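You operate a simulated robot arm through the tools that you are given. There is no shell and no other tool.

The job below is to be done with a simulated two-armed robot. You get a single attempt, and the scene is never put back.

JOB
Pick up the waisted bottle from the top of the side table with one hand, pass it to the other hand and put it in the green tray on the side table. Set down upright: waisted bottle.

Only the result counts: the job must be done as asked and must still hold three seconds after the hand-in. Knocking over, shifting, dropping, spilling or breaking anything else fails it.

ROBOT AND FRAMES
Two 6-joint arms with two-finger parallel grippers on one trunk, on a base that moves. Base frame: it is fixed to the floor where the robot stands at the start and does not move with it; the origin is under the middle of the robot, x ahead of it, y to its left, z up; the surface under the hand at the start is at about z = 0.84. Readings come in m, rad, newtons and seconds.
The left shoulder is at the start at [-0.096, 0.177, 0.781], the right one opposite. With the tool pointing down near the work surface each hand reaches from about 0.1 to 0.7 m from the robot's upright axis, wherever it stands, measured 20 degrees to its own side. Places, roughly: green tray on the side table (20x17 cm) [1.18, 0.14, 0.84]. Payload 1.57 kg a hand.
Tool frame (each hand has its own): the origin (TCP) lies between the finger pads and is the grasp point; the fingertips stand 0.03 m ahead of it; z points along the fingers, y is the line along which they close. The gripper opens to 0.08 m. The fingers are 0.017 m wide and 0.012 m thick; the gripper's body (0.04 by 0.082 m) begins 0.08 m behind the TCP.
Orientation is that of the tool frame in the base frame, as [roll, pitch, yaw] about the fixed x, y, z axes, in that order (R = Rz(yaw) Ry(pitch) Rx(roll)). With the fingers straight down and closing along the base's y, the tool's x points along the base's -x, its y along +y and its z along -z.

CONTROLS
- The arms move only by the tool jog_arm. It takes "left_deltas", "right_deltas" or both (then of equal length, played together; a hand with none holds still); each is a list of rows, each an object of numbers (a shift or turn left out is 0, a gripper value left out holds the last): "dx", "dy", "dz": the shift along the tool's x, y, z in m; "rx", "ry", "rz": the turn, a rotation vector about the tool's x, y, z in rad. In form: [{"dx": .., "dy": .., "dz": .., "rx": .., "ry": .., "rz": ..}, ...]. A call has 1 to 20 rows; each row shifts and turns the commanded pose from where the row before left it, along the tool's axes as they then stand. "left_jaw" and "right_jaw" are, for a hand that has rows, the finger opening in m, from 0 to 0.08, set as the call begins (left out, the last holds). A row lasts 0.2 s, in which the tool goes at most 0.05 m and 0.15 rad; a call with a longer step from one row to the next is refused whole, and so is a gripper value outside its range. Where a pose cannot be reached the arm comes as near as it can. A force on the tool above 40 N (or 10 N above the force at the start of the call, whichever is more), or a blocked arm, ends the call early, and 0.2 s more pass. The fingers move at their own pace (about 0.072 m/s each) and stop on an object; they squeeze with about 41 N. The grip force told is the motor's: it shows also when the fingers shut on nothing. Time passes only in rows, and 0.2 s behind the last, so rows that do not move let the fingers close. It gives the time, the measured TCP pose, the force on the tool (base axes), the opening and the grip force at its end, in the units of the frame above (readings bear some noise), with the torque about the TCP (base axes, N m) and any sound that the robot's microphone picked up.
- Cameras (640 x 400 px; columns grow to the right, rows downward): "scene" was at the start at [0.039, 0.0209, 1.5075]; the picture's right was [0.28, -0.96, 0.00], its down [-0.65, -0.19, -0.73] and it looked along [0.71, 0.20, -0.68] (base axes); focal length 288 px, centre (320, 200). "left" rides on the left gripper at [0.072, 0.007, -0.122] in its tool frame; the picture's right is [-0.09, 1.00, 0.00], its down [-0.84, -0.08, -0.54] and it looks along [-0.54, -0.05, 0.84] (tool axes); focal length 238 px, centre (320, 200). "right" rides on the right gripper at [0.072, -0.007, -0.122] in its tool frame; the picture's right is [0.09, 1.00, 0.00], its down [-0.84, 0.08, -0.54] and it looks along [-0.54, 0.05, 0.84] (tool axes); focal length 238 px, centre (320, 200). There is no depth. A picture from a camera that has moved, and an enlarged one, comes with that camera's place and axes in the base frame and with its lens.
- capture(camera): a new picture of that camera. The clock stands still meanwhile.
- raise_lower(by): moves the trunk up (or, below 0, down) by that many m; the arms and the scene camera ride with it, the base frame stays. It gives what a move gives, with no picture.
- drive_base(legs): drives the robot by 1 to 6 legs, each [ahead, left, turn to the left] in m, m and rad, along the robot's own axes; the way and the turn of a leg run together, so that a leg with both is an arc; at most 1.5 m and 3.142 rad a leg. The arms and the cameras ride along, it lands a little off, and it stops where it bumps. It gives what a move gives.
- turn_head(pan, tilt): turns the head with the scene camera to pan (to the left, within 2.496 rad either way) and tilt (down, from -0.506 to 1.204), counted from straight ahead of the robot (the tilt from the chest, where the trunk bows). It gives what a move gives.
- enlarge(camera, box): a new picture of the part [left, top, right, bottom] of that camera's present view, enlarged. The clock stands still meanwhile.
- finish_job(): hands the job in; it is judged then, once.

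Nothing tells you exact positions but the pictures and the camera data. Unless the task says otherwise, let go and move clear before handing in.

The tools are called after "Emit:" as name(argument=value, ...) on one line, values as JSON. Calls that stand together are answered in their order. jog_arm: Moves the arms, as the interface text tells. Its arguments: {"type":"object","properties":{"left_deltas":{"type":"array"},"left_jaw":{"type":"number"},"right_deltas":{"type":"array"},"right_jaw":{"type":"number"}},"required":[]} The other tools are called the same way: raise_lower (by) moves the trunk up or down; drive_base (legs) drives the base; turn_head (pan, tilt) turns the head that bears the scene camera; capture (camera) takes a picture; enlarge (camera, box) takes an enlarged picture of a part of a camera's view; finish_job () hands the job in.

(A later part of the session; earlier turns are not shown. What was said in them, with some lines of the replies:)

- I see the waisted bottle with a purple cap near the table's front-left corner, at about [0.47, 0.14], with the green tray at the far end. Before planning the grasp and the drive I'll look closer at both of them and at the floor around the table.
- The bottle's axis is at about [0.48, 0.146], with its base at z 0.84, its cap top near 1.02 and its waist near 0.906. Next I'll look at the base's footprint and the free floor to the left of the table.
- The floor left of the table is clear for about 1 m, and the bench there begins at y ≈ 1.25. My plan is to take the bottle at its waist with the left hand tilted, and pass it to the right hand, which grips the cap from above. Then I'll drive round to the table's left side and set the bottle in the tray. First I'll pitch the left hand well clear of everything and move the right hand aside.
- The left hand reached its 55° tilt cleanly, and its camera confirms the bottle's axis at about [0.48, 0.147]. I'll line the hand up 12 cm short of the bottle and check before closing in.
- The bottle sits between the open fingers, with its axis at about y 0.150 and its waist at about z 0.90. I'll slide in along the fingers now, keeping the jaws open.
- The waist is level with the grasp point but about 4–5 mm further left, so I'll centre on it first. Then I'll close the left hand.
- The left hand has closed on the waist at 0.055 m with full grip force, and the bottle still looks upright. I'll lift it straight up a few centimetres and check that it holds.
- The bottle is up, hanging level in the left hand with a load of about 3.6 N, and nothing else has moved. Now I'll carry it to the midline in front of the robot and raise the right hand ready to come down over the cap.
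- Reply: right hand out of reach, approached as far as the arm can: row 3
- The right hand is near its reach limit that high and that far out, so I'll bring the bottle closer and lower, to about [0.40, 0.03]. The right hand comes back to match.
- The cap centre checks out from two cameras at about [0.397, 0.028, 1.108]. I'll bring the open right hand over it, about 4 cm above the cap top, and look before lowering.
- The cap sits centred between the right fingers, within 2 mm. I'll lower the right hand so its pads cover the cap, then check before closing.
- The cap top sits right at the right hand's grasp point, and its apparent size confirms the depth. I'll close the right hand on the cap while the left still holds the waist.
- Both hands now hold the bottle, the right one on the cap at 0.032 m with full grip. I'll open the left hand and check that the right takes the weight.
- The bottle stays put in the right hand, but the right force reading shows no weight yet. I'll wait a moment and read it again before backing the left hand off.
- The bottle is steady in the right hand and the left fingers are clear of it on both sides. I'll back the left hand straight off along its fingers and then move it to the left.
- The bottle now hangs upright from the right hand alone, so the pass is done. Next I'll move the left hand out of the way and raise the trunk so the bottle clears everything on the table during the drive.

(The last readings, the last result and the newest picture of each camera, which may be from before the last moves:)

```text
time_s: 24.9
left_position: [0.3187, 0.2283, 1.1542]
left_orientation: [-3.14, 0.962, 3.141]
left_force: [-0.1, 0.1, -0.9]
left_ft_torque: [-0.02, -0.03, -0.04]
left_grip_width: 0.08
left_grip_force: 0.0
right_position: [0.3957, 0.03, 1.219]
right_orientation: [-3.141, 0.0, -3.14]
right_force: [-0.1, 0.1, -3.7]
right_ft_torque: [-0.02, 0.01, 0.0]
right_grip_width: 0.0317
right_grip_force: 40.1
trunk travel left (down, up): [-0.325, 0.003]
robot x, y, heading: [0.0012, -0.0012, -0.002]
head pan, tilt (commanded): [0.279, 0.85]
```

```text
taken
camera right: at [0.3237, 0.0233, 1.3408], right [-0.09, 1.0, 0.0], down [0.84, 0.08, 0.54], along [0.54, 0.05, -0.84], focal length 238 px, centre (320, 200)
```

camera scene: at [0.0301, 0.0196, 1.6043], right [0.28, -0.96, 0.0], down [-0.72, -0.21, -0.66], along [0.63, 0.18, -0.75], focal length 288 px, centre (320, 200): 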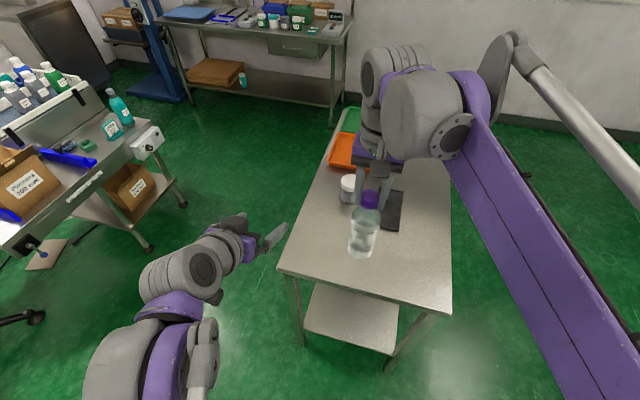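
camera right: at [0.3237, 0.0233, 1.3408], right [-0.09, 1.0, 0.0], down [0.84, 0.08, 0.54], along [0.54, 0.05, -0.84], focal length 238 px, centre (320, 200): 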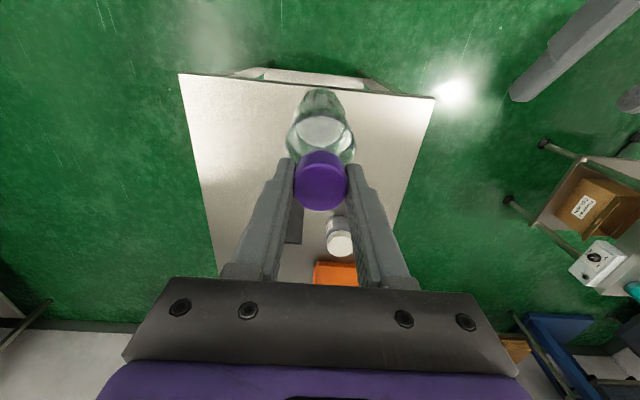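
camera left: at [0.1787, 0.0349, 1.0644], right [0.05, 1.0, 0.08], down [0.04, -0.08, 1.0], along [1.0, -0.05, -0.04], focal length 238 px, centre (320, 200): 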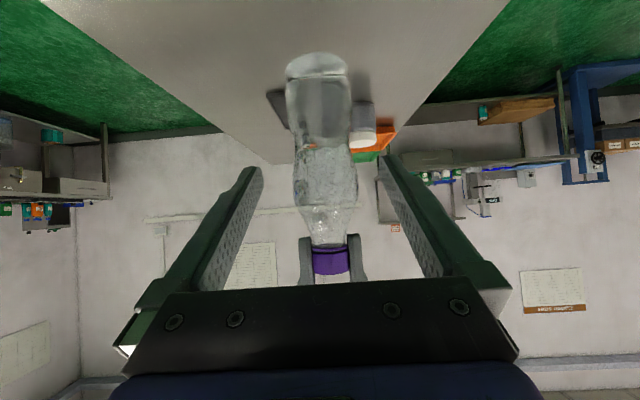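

The right hand now reads a 3.7 N load, so it's carrying the bottle, with its base near z 1.036 and well above everything on the table. I'll drive sideways to the left to clear the table corner.

Emit:
drive_base(legs=[[-0.03, 0.64, 0.0]])

Emit:
turn_head(pan=-0.2, tilt=0.8)

Emit:
capture(camera="scene")

Emit:
turn_head(pan=0.8, tilt=0.8)

Emit:
capture(camera="scene")

```text
time_s: 30.9
left_position: [0.2908, 0.872, 1.1532]
left_orientation: [3.14, 0.958, 3.138]
left_force: [1.0, -0.2, -0.8]
left_ft_torque: [-0.02, -0.01, 0.0]
left_grip_width: 0.0799
left_grip_force: 0.0
right_position: [0.3668, 0.6731, 1.2192]
right_orientation: [-3.141, 0.0, 3.141]
right_force: [-0.3, -0.2, -3.6]
right_ft_torque: [0.01, -0.02, -0.01]
right_grip_width: 0.0319
right_grip_force: 40.8
trunk travel left (down, up): [-0.325, 0.003]
robot x, y, heading: [-0.0294, 0.6396, -0.002]
head pan, tilt (commanded): [0.279, 0.85]
```

```text
time_s: 31.9
left_position: [0.2914, 0.8716, 1.154]
left_orientation: [3.141, 0.96, 3.14]
left_force: [0.0, 0.1, -0.1]
left_ft_torque: [-0.04, 0.02, 0.01]
left_grip_width: 0.0801
left_grip_force: 0.0
right_position: [0.367, 0.6733, 1.2189]
right_orientation: [3.141, 0.001, -3.141]
right_force: [0.0, 0.8, -3.3]
right_ft_torque: [-0.02, -0.03, 0.0]
right_grip_width: 0.0316
right_grip_force: 40.1
trunk travel left (down, up): [-0.325, 0.003]
robot x, y, heading: [-0.0336, 0.645, 0.001]
head pan, tilt (commanded): [-0.201, 0.799]
```

```text
taken
camera scene: at [0.005, 0.6255, 1.6084], right [-0.2, -0.98, 0.0], down [-0.7, 0.14, -0.7], along [0.68, -0.14, -0.72], focal length 288 px, centre (320, 200)
```

scene: 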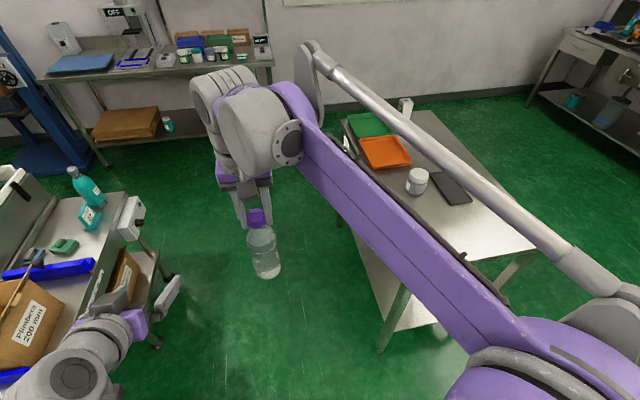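

```text
time_s: 33.1
left_position: [0.2904, 0.8719, 1.1531]
left_orientation: [-3.141, 0.96, -3.14]
left_force: [0.0, 0.0, -0.5]
left_ft_torque: [0.03, 0.01, 0.02]
left_grip_width: 0.0796
left_grip_force: 0.1
right_position: [0.3669, 0.6724, 1.2185]
right_orientation: [3.141, 0.002, -3.141]
right_force: [-0.5, -0.8, -2.8]
right_ft_torque: [-0.01, -0.02, -0.01]
right_grip_width: 0.0318
right_grip_force: 40.1
trunk travel left (down, up): [-0.325, 0.003]
robot x, y, heading: [-0.0306, 0.6428, -0.004]
head pan, tilt (commanded): [0.799, 0.799]
```

```text
taken
camera scene: at [-0.0177, 0.6994, 1.6084], right [0.72, -0.7, 0.0], down [-0.5, -0.51, -0.7], along [0.49, 0.5, -0.72], focal length 288 px, centre (320, 200)
```

scene: 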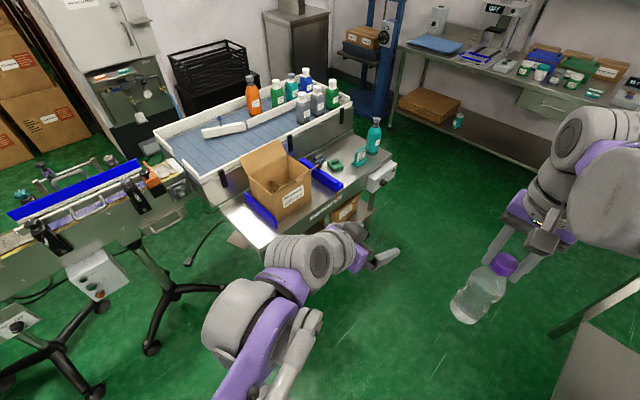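

The corridor runs from the table edge at y ≈ 0.24 to the bench at y ≈ 1.27, so the robot at y 0.64 has room on both sides. I'll drive ahead alongside the table.

Emit:
drive_base(legs=[[0.9, 0.0, 0.0]])

Emit:
turn_head(pan=-0.7, tilt=0.9)

Emit:
capture(camera="scene")

```text
time_s: 37.9
left_position: [1.1821, 0.8828, 1.1525]
left_orientation: [3.141, 0.96, -3.127]
left_force: [0.1, 0.0, 0.3]
left_ft_torque: [-0.02, 0.03, -0.01]
left_grip_width: 0.08
left_grip_force: 0.1
right_position: [1.2613, 0.6841, 1.2197]
right_orientation: [3.141, 0.0, -3.128]
right_force: [0.7, 0.1, -3.2]
right_ft_torque: [0.0, -0.03, -0.01]
right_grip_width: 0.0315
right_grip_force: 40.5
trunk travel left (down, up): [-0.325, 0.003]
robot x, y, heading: [0.8672, 0.6489, 0.014]
head pan, tilt (commanded): [0.799, 0.799]
```

```text
time_s: 39.5
left_position: [1.182, 0.881, 1.1533]
left_orientation: [3.141, 0.959, -3.128]
left_force: [0.4, -0.9, -0.3]
left_ft_torque: [-0.03, 0.0, 0.0]
left_grip_width: 0.08
left_grip_force: 0.1
right_position: [1.2599, 0.6847, 1.2192]
right_orientation: [3.14, 0.0, -3.128]
right_force: [0.3, 0.5, -4.6]
right_ft_torque: [0.0, -0.05, 0.0]
right_grip_width: 0.0316
right_grip_force: 40.4
trunk travel left (down, up): [-0.325, 0.003]
robot x, y, heading: [0.8665, 0.6493, 0.009]
head pan, tilt (commanded): [-0.7, 0.901]
```

```text
taken
camera scene: at [0.8787, 0.599, 1.6005], right [-0.63, -0.77, 0.0], down [-0.61, 0.5, -0.62], along [0.48, -0.39, -0.78], focal length 288 px, centre (320, 200)
```

scene: 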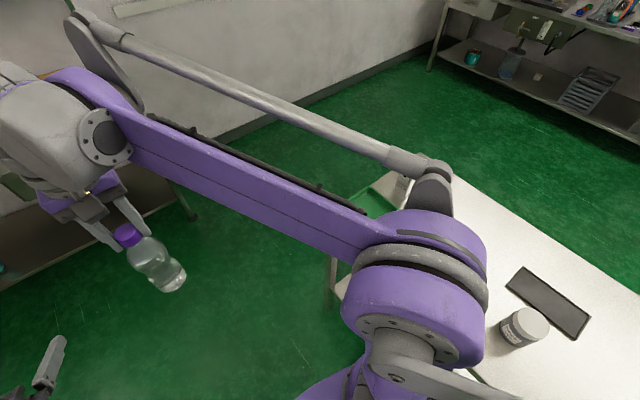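

The robot stands at [0.867, 0.649], beside the far half of the table. I'll turn right in place by 0.7 rad, so the tray lies ahead and slightly to the right within the right arm's reach.

Emit:
drive_base(legs=[[0.0, 0.0, -0.71]])

Emit:
turn_head(pan=0.0, tilt=0.9)

Emit:
capture(camera="scene")

Emit:
capture(camera="right")

Emit:
capture(camera="left")

```text
time_s: 41.8
left_position: [1.2572, 0.6153, 1.1539]
left_orientation: [-3.141, 0.961, 2.435]
left_force: [1.2, -0.3, 0.4]
left_ft_torque: [-0.02, 0.02, 0.0]
left_grip_width: 0.0801
left_grip_force: 0.0
right_position: [1.1851, 0.4143, 1.2199]
right_orientation: [3.141, -0.002, 2.437]
right_force: [0.2, 0.3, -3.1]
right_ft_torque: [0.0, 0.0, 0.02]
right_grip_width: 0.0319
right_grip_force: 40.3
trunk travel left (down, up): [-0.325, 0.003]
robot x, y, heading: [0.8605, 0.6487, -0.701]
head pan, tilt (commanded): [-0.7, 0.901]
```

```text
time_s: 42.8
left_position: [1.2566, 0.6149, 1.1521]
left_orientation: [3.141, 0.96, 2.437]
left_force: [-0.4, -0.2, -1.0]
left_ft_torque: [-0.01, 0.0, -0.01]
left_grip_width: 0.0798
left_grip_force: 0.0
right_position: [1.186, 0.4158, 1.2197]
right_orientation: [3.141, -0.001, 2.437]
right_force: [-0.1, -0.2, -3.5]
right_ft_torque: [0.03, -0.04, -0.04]
right_grip_width: 0.0318
right_grip_force: 39.9
trunk travel left (down, up): [-0.325, 0.003]
robot x, y, heading: [0.864, 0.652, -0.702]
head pan, tilt (commanded): [0.0, 0.901]
```

```text
taken
camera scene: at [0.888, 0.6264, 1.6005], right [-0.65, -0.76, 0.0], down [-0.6, 0.51, -0.62], along [0.47, -0.4, -0.78], focal length 288 px, centre (320, 200)
```

scene: 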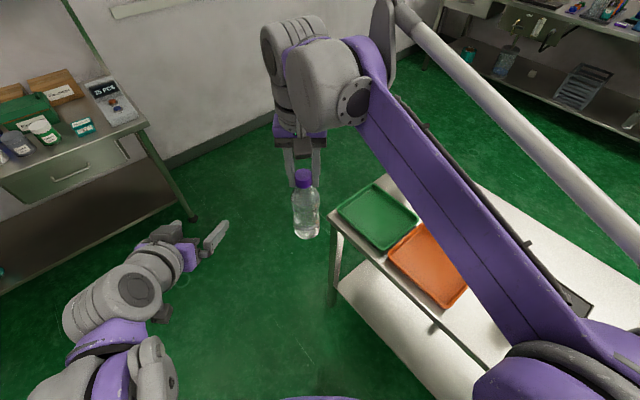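

```text
taken
camera right: at [1.1264, 0.4563, 1.3409], right [0.58, 0.82, 0.0], down [0.69, -0.48, 0.54], along [0.44, -0.31, -0.84], focal length 238 px, centre (320, 200)
```

right: 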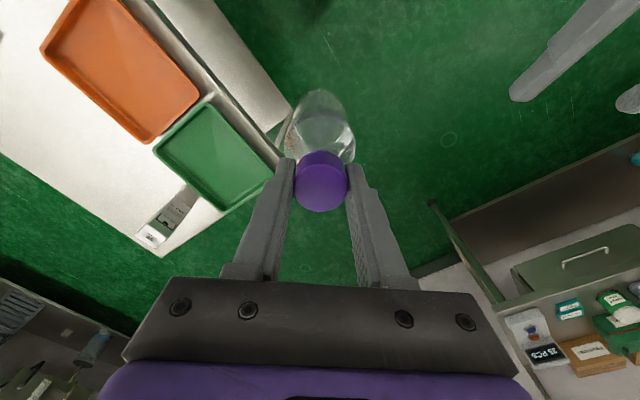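

```text
taken
camera left: at [1.1515, 0.7124, 1.1638], right [0.69, 0.72, 0.08], down [-0.02, -0.08, 1.0], along [0.73, -0.69, -0.04], focal length 238 px, centre (320, 200)
```

left: 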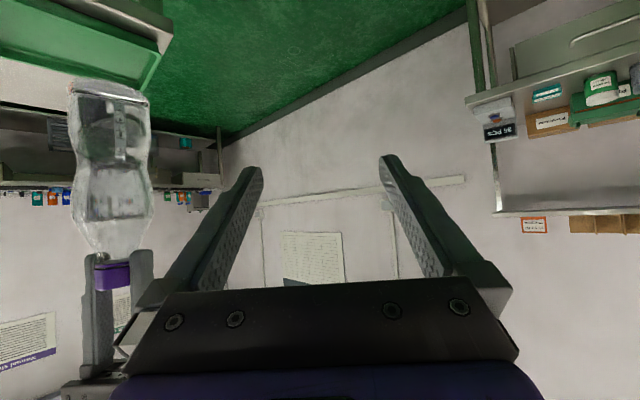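

The robot is in place, with the green tray ahead to the right and the bottle hanging just off the table's edge. I'll measure the tray and what stands near it closely.

Emit:
enlarge(camera="scene", box=[280, 150, 480, 275])

Emit:
enlarge(camera="right", box=[120, 80, 300, 260])

```text
3.20 times, centred on (380, 212) of scene
camera zoom: at [0.888, 0.6264, 1.6005], right [-0.65, -0.76, 0.0], down [-0.6, 0.51, -0.62], along [0.47, -0.4, -0.78], focal length 921 px, centre (128, 160)
```

zoom: 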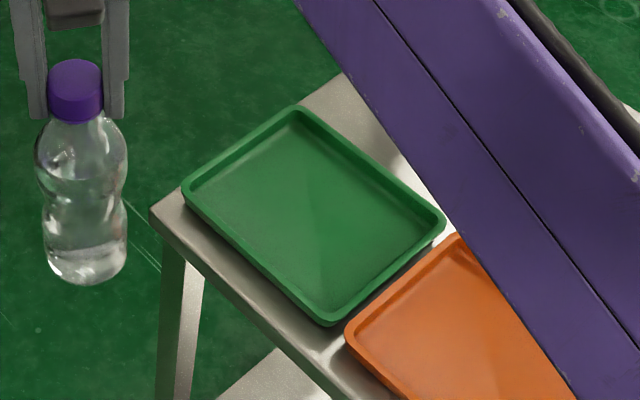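

```text
2.22 times, centred on (210, 170) of right
camera zoom: at [1.1264, 0.4563, 1.3409], right [0.58, 0.82, 0.0], down [0.69, -0.48, 0.54], along [0.44, -0.31, -0.84], focal length 530 px, centre (564, 267)
```

zoom: 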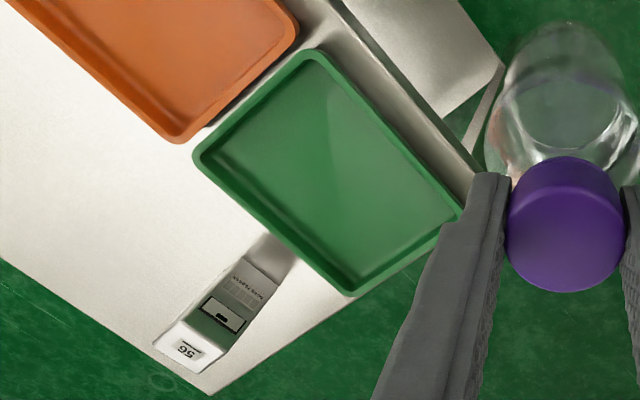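

The tray spans x 1.075–1.275 and y 0.062–0.229 with its rim near z 0.86, so its centre is about [1.177, 0.144]. I'll carry the bottle over it while lowering partway, with the bottle's base staying above z 0.94.

Emit:
jog_arm(right_deltas=[{"dx": -0.02426, "dy": -0.03054, "dz": 0.0125}, {"dx": -0.02426, "dy": -0.03054, "dz": 0.0125}, {"dx": -0.02426, "dy": -0.03054, "dz": 0.0125}, {"dx": -0.02426, "dy": -0.03054, "dz": 0.0125}, {"dx": -0.02426, "dy": -0.03054, "dz": 0.0125}, {"dx": -0.02426, "dy": -0.03054, "dz": 0.0125}, {"dx": -0.02426, "dy": -0.03054, "dz": 0.0125}, {}, {}])

Emit:
capture(camera="scene")

Emit:
capture(camera="right")

Emit:
capture(camera="left")

```text
time_s: 44.8
left_position: [1.2571, 0.6165, 1.1532]
left_orientation: [3.141, 0.959, 2.435]
left_force: [0.3, -0.2, -0.6]
left_ft_torque: [0.0, -0.01, 0.0]
left_grip_width: 0.0802
left_grip_force: 0.0
right_position: [1.1757, 0.14, 1.1295]
right_orientation: [3.141, 0.0, 2.437]
right_force: [0.2, 0.7, -2.8]
right_ft_torque: [0.0, -0.01, 0.04]
right_grip_width: 0.0317
right_grip_force: 40.2
trunk travel left (down, up): [-0.325, 0.003]
robot x, y, heading: [0.8634, 0.6475, -0.702]
head pan, tilt (commanded): [0.0, 0.901]
```

```text
taken
camera scene: at [0.888, 0.626, 1.6005], right [-0.65, -0.76, 0.0], down [-0.6, 0.51, -0.62], along [0.47, -0.4, -0.78], focal length 288 px, centre (320, 200)
```

scene: 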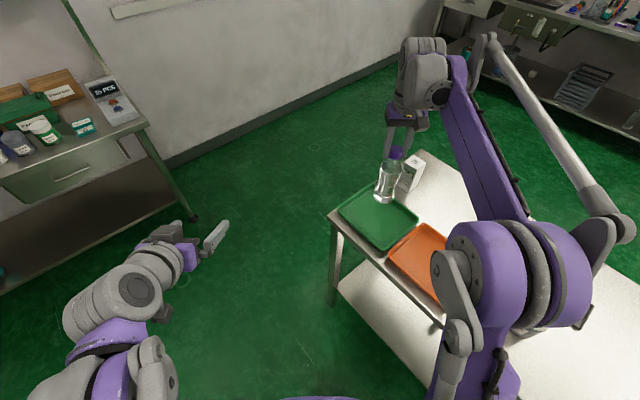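

```text
taken
camera right: at [1.1157, 0.1818, 1.2516], right [0.58, 0.82, 0.0], down [0.69, -0.48, 0.54], along [0.44, -0.31, -0.84], focal length 238 px, centre (320, 200)
```

right: 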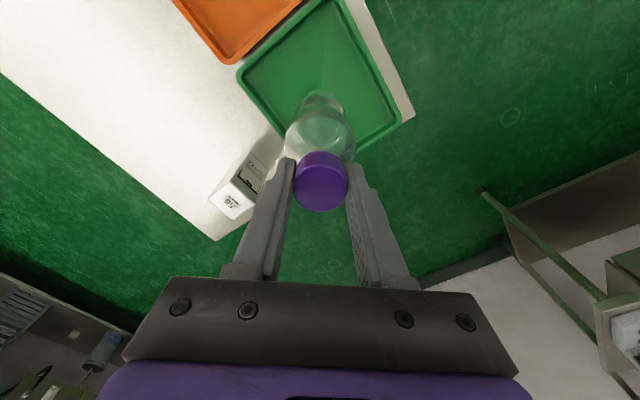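

```text
taken
camera left: at [1.1514, 0.7121, 1.1638], right [0.69, 0.72, 0.08], down [-0.02, -0.08, 1.0], along [0.73, -0.69, -0.04], focal length 238 px, centre (320, 200)
```

left: 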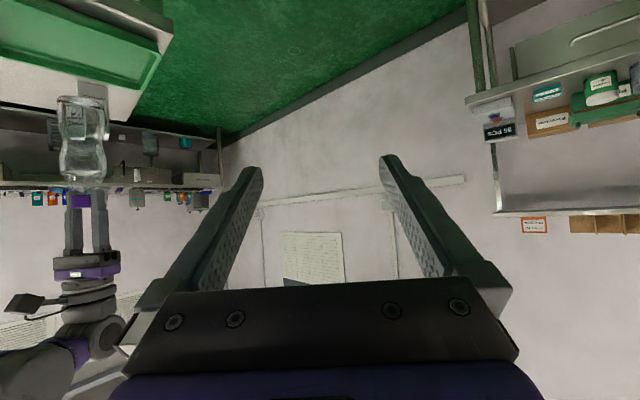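

The bottle hangs over the tray with its tray-side clearances looking right. I'll zoom in to check that it's vertical and where its base will land.

Emit:
enlarge(camera="scene", box=[320, 110, 460, 260])

Emit:
enlarge(camera="left", box=[0, 0, 200, 260])

Emit:
enlarge(camera="right", box=[210, 20, 430, 230])

```text
2.67 times, centred on (390, 185) of scene
camera zoom: at [0.888, 0.626, 1.6005], right [-0.65, -0.76, 0.0], down [-0.6, 0.51, -0.62], along [0.47, -0.4, -0.78], focal length 768 px, centre (133, 240)
```

zoom: 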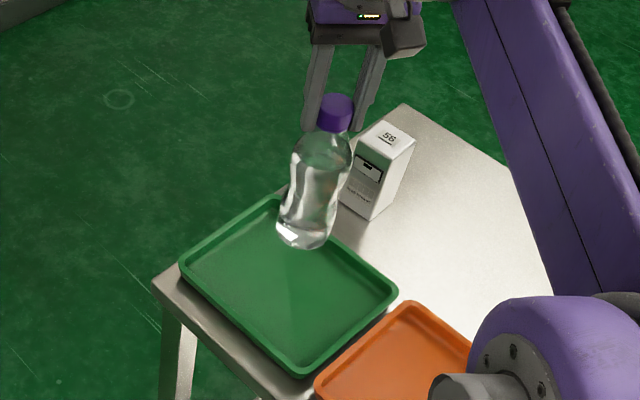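

```text
1.54 times, centred on (100, 130) of left
camera zoom: at [1.1514, 0.7121, 1.1638], right [0.69, 0.72, 0.08], down [-0.02, -0.08, 1.0], along [0.73, -0.69, -0.04], focal length 367 px, centre (658, 308)
```

zoom: 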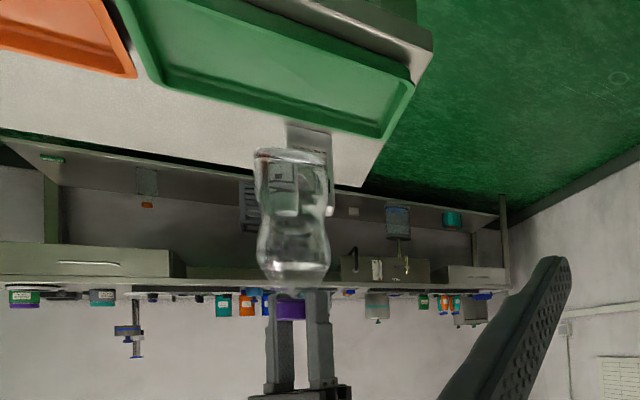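

```text
1.90 times, centred on (320, 125) of right
camera zoom: at [1.1157, 0.1818, 1.2516], right [0.58, 0.82, 0.0], down [0.69, -0.48, 0.54], along [0.44, -0.31, -0.84], focal length 454 px, centre (320, 343)
```

zoom: 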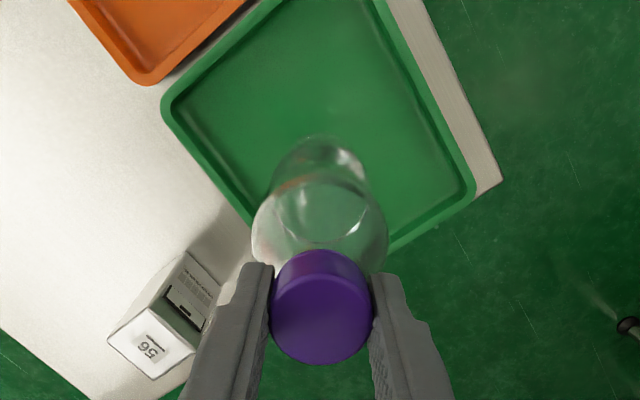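

The bottle hangs vertical in both views, with its base at about z 0.946 over the tray's middle. I'll lower it to about 2 cm above the tray floor, nudging 4 mm toward the centre.

Emit:
jog_arm(right_deltas=[{"dx": 0.0013, "dy": 0.0015, "dz": 0.02}, {"dx": 0.0013, "dy": 0.0015, "dz": 0.02}, {"dz": 0.02}, {"dz": 0.02}, {}, {}])

Emit:
enlarge(camera="left", box=[0, 0, 200, 260])

Emit:
enlarge(camera="scene", box=[320, 110, 460, 260])

```text
time_s: 46.2
left_position: [1.2567, 0.6148, 1.1534]
left_orientation: [-3.141, 0.959, 2.437]
left_force: [0.9, 0.3, -0.6]
left_ft_torque: [0.02, -0.03, 0.0]
left_grip_width: 0.0797
left_grip_force: 0.2
right_position: [1.1764, 0.1468, 1.0523]
right_orientation: [3.141, 0.0, 2.436]
right_force: [0.0, 0.0, -2.8]
right_ft_torque: [0.0, 0.01, 0.01]
right_grip_width: 0.0318
right_grip_force: 40.1
trunk travel left (down, up): [-0.325, 0.003]
robot x, y, heading: [0.8654, 0.6506, -0.704]
head pan, tilt (commanded): [0.0, 0.901]
```

```text
1.54 times, centred on (100, 130) of left
camera zoom: at [1.1515, 0.7123, 1.1638], right [0.69, 0.72, 0.08], down [-0.02, -0.08, 1.0], along [0.73, -0.69, -0.04], focal length 367 px, centre (658, 308)
```

zoom: 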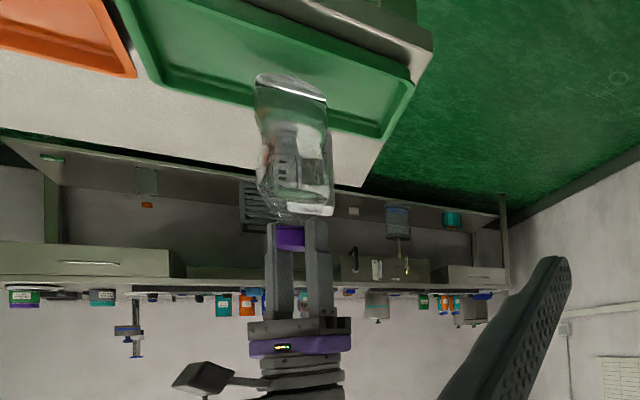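

```text
2.67 times, centred on (390, 185) of scene
camera zoom: at [0.8881, 0.6262, 1.6005], right [-0.65, -0.76, 0.0], down [-0.6, 0.51, -0.62], along [0.47, -0.4, -0.78], focal length 768 px, centre (133, 240)
```

zoom: 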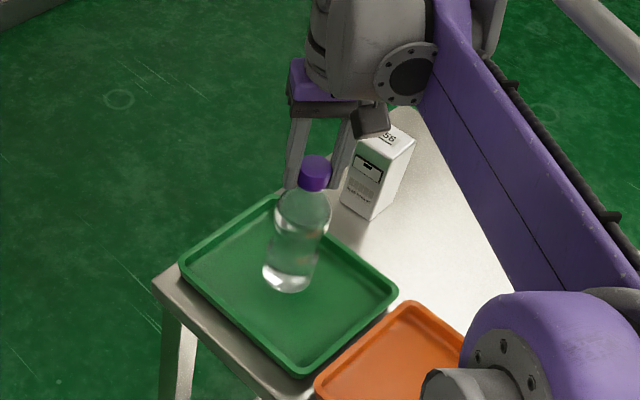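

The base is now about 2.5 cm above the tray floor and still upright, with the white box beside the tray untouched. I'll lower in small steps and watch the force for contact.

Emit:
jog_arm(right_deltas=[{"dz": 0.008}, {"dz": 0.007}, {}, {}])

Emit:
jog_arm(right_deltas=[{"dz": 0.003}, {}, {}])

```text
time_s: 47.2
left_position: [1.2563, 0.6148, 1.153]
left_orientation: [-3.142, 0.961, 2.437]
left_force: [0.4, -0.2, -0.2]
left_ft_torque: [0.02, 0.02, -0.01]
left_grip_width: 0.0802
left_grip_force: 0.1
right_position: [1.1762, 0.1452, 1.0352]
right_orientation: [3.142, 0.0, 2.436]
right_force: [-0.3, 0.9, -3.8]
right_ft_torque: [-0.04, -0.01, 0.01]
right_grip_width: 0.0319
right_grip_force: 39.8
trunk travel left (down, up): [-0.325, 0.003]
robot x, y, heading: [0.8621, 0.6494, -0.704]
head pan, tilt (commanded): [0.0, 0.901]
```

```text
time_s: 48.0
left_position: [1.2569, 0.6151, 1.1537]
left_orientation: [-3.141, 0.961, 2.437]
left_force: [-0.3, 0.5, 0.6]
left_ft_torque: [0.01, 0.02, 0.02]
left_grip_width: 0.0801
left_grip_force: 0.1
right_position: [1.1781, 0.1448, 1.0337]
right_orientation: [3.141, 0.0, 2.438]
right_force: [0.4, 0.2, -3.8]
right_ft_torque: [0.01, 0.0, 0.01]
right_grip_width: 0.0317
right_grip_force: 40.7
trunk travel left (down, up): [-0.325, 0.003]
robot x, y, heading: [0.8639, 0.646, -0.704]
head pan, tilt (commanded): [0.0, 0.901]
```

The bottle is still hanging free, at −3.8 N with no contact, so I'll keep stepping down 2 mm at a time.

Emit:
jog_arm(right_deltas=[{"dz": 0.002}, {}, {}])

Emit:
jog_arm(right_deltas=[{"dz": 0.002}, {}, {}])

```text
time_s: 48.8
left_position: [1.2559, 0.616, 1.1542]
left_orientation: [3.14, 0.961, 2.436]
left_force: [0.0, 0.0, -0.2]
left_ft_torque: [-0.02, 0.0, -0.01]
left_grip_width: 0.0799
left_grip_force: 0.0
right_position: [1.1768, 0.1444, 1.0317]
right_orientation: [-3.141, 0.0, 2.435]
right_force: [0.5, 0.0, -3.7]
right_ft_torque: [-0.02, 0.01, 0.0]
right_grip_width: 0.0315
right_grip_force: 40.2
trunk travel left (down, up): [-0.325, 0.003]
robot x, y, heading: [0.8637, 0.6495, -0.706]
head pan, tilt (commanded): [0.0, 0.901]
```

```text
time_s: 49.6
left_position: [1.2561, 0.6155, 1.1534]
left_orientation: [3.141, 0.959, 2.438]
left_force: [0.1, 0.4, -0.2]
left_ft_torque: [0.0, 0.01, 0.0]
left_grip_width: 0.08
left_grip_force: 0.1
right_position: [1.1767, 0.1438, 1.03]
right_orientation: [-3.141, 0.0, 2.436]
right_force: [0.6, 0.5, -3.2]
right_ft_torque: [-0.02, -0.03, 0.0]
right_grip_width: 0.0317
right_grip_force: 40.4
trunk travel left (down, up): [-0.325, 0.003]
robot x, y, heading: [0.8668, 0.6519, -0.704]
head pan, tilt (commanded): [0.0, 0.901]
```

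No contact yet at z 1.030, so the expected touch is only a few millimetres away. I'll go on in 2 mm steps.

Emit:
jog_arm(right_deltas=[{"dz": 0.002}, {}, {}])

Emit:
enlarge(camera="left", box=[0, 0, 200, 200])

Emit:
enlarge(camera="scene", box=[330, 150, 430, 260])

```text
time_s: 50.4
left_position: [1.2557, 0.6153, 1.1542]
left_orientation: [-3.141, 0.962, 2.437]
left_force: [0.2, -1.5, 0.9]
left_ft_torque: [0.01, 0.03, 0.0]
left_grip_width: 0.0797
left_grip_force: 0.1
right_position: [1.1771, 0.1453, 1.0277]
right_orientation: [3.14, 0.001, 2.438]
right_force: [1.3, -0.4, 4.2]
right_ft_torque: [-0.14, 0.0, -0.02]
right_grip_width: 0.0316
right_grip_force: 40.5
trunk travel left (down, up): [-0.325, 0.003]
robot x, y, heading: [0.8634, 0.6488, -0.702]
head pan, tilt (commanded): [0.0, 0.901]
```

```text
2.00 times, centred on (100, 100) of left
camera zoom: at [1.1513, 0.7125, 1.164], right [0.69, 0.72, 0.08], down [-0.02, -0.08, 1.0], along [0.73, -0.69, -0.04], focal length 477 px, centre (760, 400)
```

zoom: 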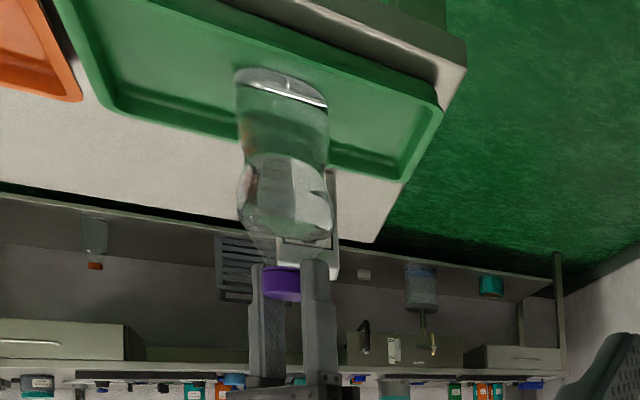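

```text
3.64 times, centred on (380, 205) of scene
camera zoom: at [0.8878, 0.6267, 1.6005], right [-0.65, -0.76, 0.0], down [-0.6, 0.51, -0.62], along [0.47, -0.4, -0.78], focal length 1047 px, centre (102, 182)
```

zoom: 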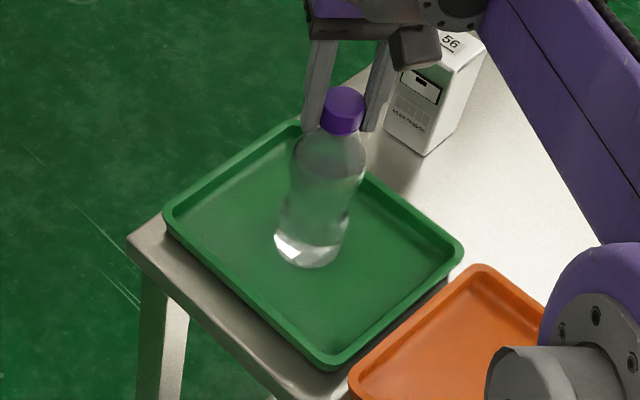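

The force has jumped to +4.2 N, so the bottle's base is resting on the tray floor, upright and near the middle. I'll open the right hand to release it.

Emit:
jog_arm(right_deltas=[{}, {}, {}, {}, {}], right_jaw=0.08)

Emit:
capture(camera="right")

Emit:
enlarge(camera="scene", box=[330, 150, 430, 260])

```text
time_s: 51.6
left_position: [1.2563, 0.6155, 1.1541]
left_orientation: [-3.141, 0.962, 2.439]
left_force: [-0.7, -0.1, -0.6]
left_ft_torque: [0.0, -0.03, 0.01]
left_grip_width: 0.0796
left_grip_force: 0.0
right_position: [1.1774, 0.1453, 1.0289]
right_orientation: [3.14, 0.0, 2.436]
right_force: [0.0, -0.1, -0.2]
right_ft_torque: [-0.05, 0.01, -0.01]
right_grip_width: 0.08
right_grip_force: 0.0
trunk travel left (down, up): [-0.325, 0.003]
robot x, y, heading: [0.8637, 0.6527, -0.708]
head pan, tilt (commanded): [0.0, 0.901]
```

```text
taken
camera right: at [1.1177, 0.1874, 1.1502], right [0.58, 0.82, 0.0], down [0.69, -0.48, 0.54], along [0.44, -0.31, -0.84], focal length 238 px, centre (320, 200)
```

right: 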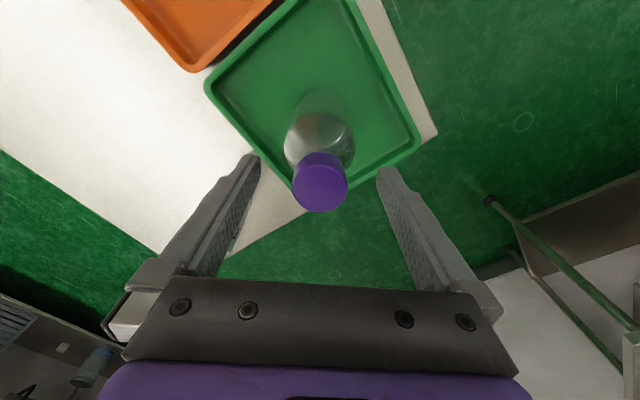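

```text
3.64 times, centred on (380, 205) of scene
camera zoom: at [0.8879, 0.6266, 1.6005], right [-0.65, -0.76, 0.0], down [-0.6, 0.51, -0.62], along [0.47, -0.4, -0.78], focal length 1047 px, centre (102, 182)
```

zoom: 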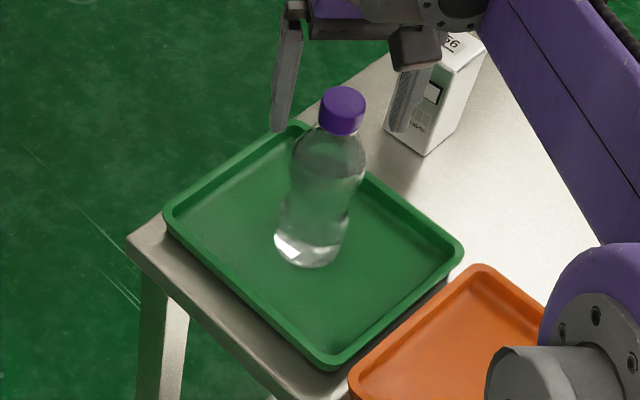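

The bottle stands free in the tray and the right hand is fully open around the cap. I'll raise the hand straight up clear of the cap and then draw it back toward the robot.

Emit:
jog_arm(right_deltas=[{"dz": -0.015}, {"dz": -0.02}, {"dz": -0.025}, {"dz": -0.025}, {}], right_jaw=0.08)

Emit:
jog_arm(right_deltas=[{"dx": 0.03, "dy": 0.015}, {"dx": 0.03, "dy": 0.02}, {"dx": 0.03, "dy": 0.02}, {"dx": 0.03, "dy": 0.02}, {"dx": 0.03, "dy": 0.02}, {}])

Emit:
capture(camera="scene")

Emit:
enlarge(camera="scene", box=[330, 130, 450, 260])

Emit:
enlarge(camera="left", box=[0, 0, 200, 200])

```text
time_s: 52.8
left_position: [1.2557, 0.6161, 1.1534]
left_orientation: [3.14, 0.962, 2.435]
left_force: [0.0, -0.7, 0.1]
left_ft_torque: [-0.01, -0.01, -0.03]
left_grip_width: 0.0801
left_grip_force: 0.0
right_position: [1.1766, 0.1461, 1.1138]
right_orientation: [-3.14, 0.0, 2.436]
right_force: [0.6, 1.1, 0.1]
right_ft_torque: [-0.01, 0.01, -0.01]
right_grip_width: 0.0799
right_grip_force: 0.0
trunk travel left (down, up): [-0.325, 0.003]
robot x, y, heading: [0.8643, 0.6474, -0.707]
head pan, tilt (commanded): [0.0, 0.901]
```

```text
time_s: 54.2
left_position: [1.256, 0.6141, 1.153]
left_orientation: [3.141, 0.961, 2.437]
left_force: [0.3, -0.7, 0.0]
left_ft_torque: [-0.02, 0.01, -0.03]
left_grip_width: 0.0799
left_grip_force: 0.0
right_position: [1.1256, 0.3159, 1.113]
right_orientation: [-3.141, 0.001, 2.434]
right_force: [0.1, -0.7, -0.3]
right_ft_torque: [0.02, 0.04, 0.0]
right_grip_width: 0.0798
right_grip_force: 0.1
trunk travel left (down, up): [-0.325, 0.003]
robot x, y, heading: [0.8667, 0.648, -0.708]
head pan, tilt (commanded): [0.0, 0.901]
```

```text
taken
camera scene: at [0.8883, 0.626, 1.6005], right [-0.65, -0.76, 0.0], down [-0.6, 0.51, -0.62], along [0.47, -0.4, -0.78], focal length 288 px, centre (320, 200)
```

scene: 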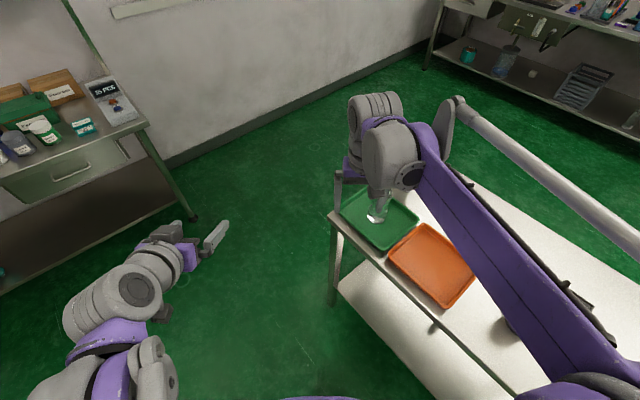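

```text
3.08 times, centred on (390, 195) of scene
camera zoom: at [0.8883, 0.626, 1.6005], right [-0.65, -0.76, 0.0], down [-0.6, 0.51, -0.62], along [0.47, -0.4, -0.78], focal length 886 px, centre (105, 215)
```

zoom: 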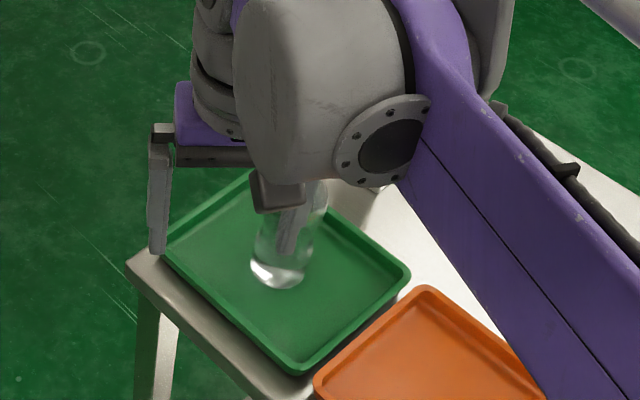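

```text
2.00 times, centred on (100, 100) of left
camera zoom: at [1.1517, 0.712, 1.1639], right [0.69, 0.72, 0.08], down [-0.02, -0.08, 1.0], along [0.73, -0.69, -0.04], focal length 477 px, centre (760, 400)
```

zoom: 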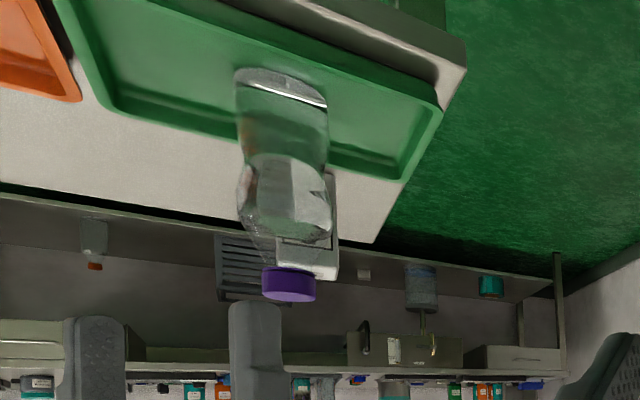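

The bottle stands upright in the green tray and the right hand is clear of it. I'll draw the hand back a bit more for an unobstructed final check.

Emit:
jog_arm(right_deltas=[{"dx": 0.02, "dy": 0.03, "dz": -0.01}, {"dx": 0.02, "dy": 0.03, "dz": -0.01}, {"dx": 0.02, "dy": 0.03, "dz": -0.01}, {"dx": 0.02, "dy": 0.03}, {}])

Emit:
turn_head(pan=-0.25, tilt=0.9)

Emit:
capture(camera="scene")

Emit:
capture(camera="right")

Emit:
capture(camera="left")

```text
time_s: 55.4
left_position: [1.2568, 0.6148, 1.1535]
left_orientation: [-3.141, 0.959, 2.434]
left_force: [-0.7, 0.3, -0.2]
left_ft_torque: [-0.02, 0.01, 0.0]
left_grip_width: 0.08
left_grip_force: 0.1
right_position: [1.1417, 0.4597, 1.1434]
right_orientation: [3.141, 0.0, 2.435]
right_force: [0.2, 0.1, 0.2]
right_ft_torque: [0.04, 0.02, 0.0]
right_grip_width: 0.0801
right_grip_force: 0.0
trunk travel left (down, up): [-0.325, 0.003]
robot x, y, heading: [0.8641, 0.6513, -0.705]
head pan, tilt (commanded): [0.0, 0.901]
```

```text
time_s: 56.2
left_position: [1.2565, 0.6151, 1.1541]
left_orientation: [3.141, 0.961, 2.437]
left_force: [0.9, -1.0, -0.8]
left_ft_torque: [0.01, 0.05, 0.0]
left_grip_width: 0.08
left_grip_force: 0.0
right_position: [1.1422, 0.4597, 1.1429]
right_orientation: [3.141, 0.001, 2.436]
right_force: [0.3, 0.6, -0.7]
right_ft_torque: [0.03, -0.03, 0.02]
right_grip_width: 0.0798
right_grip_force: 0.1
trunk travel left (down, up): [-0.325, 0.003]
robot x, y, heading: [0.8662, 0.6507, -0.708]
head pan, tilt (commanded): [-0.25, 0.901]
```

```text
taken
camera scene: at [0.874, 0.614, 1.6005], right [-0.82, -0.58, 0.0], down [-0.45, 0.64, -0.62], along [0.36, -0.51, -0.78], focal length 288 px, centre (320, 200)
```

scene: 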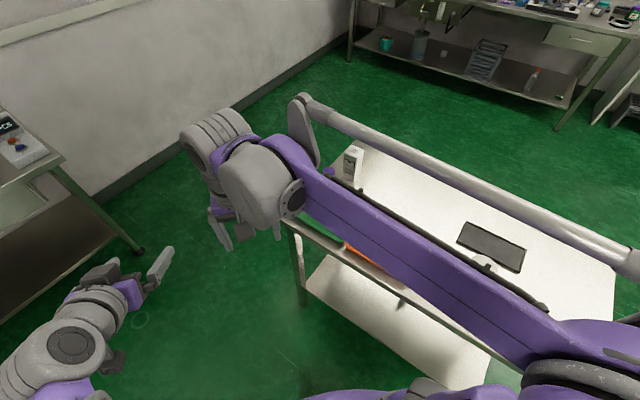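

```text
taken
camera right: at [1.0824, 0.5011, 1.2648], right [0.58, 0.82, 0.0], down [0.69, -0.48, 0.54], along [0.44, -0.31, -0.84], focal length 238 px, centre (320, 200)
```

right: 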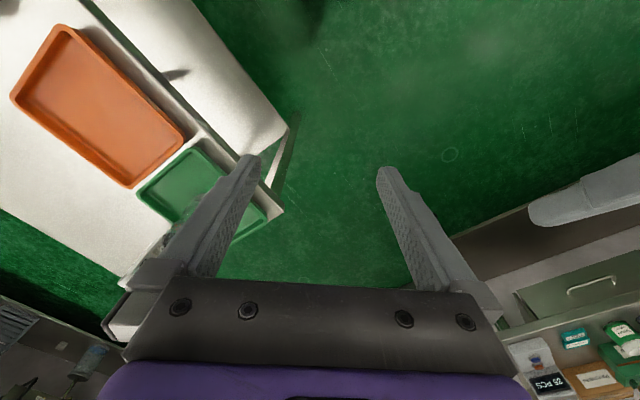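

```text
taken
camera left: at [1.1513, 0.7125, 1.1639], right [0.69, 0.72, 0.08], down [-0.02, -0.08, 1.0], along [0.73, -0.69, -0.04], focal length 238 px, centre (320, 200)
```

left: 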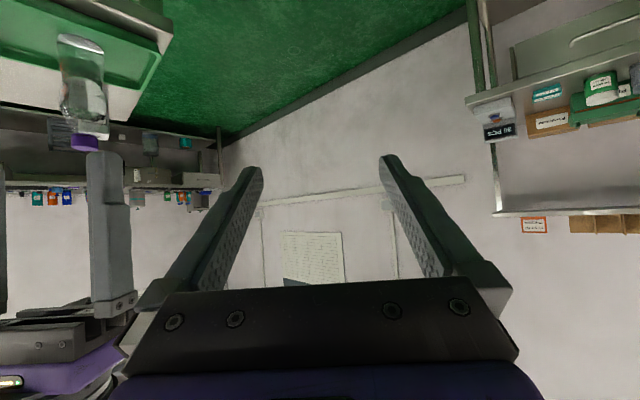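

The left camera shows the bottle standing upright in the green tray. The white box, black tray and orange tray look undisturbed, and both hands are clear, so I'm handing the job in.

Emit:
finish_job()

```text
The job is handed in.
```

The waisted bottle is standing upright near the middle of the green tray, and I've handed the job in. I don't have a verdict back.

- **Pick-up:** the left hand took the bottle at its waist from the side table and lifted it clear.
- **Pass:** the right hand gripped the cap from above while the left still held the waist. The left then let go and backed away.
- **Placing:** I drove round to the left side of the table and lowered the bottle until the force reading showed it resting on the tray floor. Then I opened the right hand and moved it clear.

In the last pictures the white box, black tray and orange tray beside it look undisturbed. The jar was mostly hidden behind the arm in those pictures, but neither hand went near it and no bump was reported.
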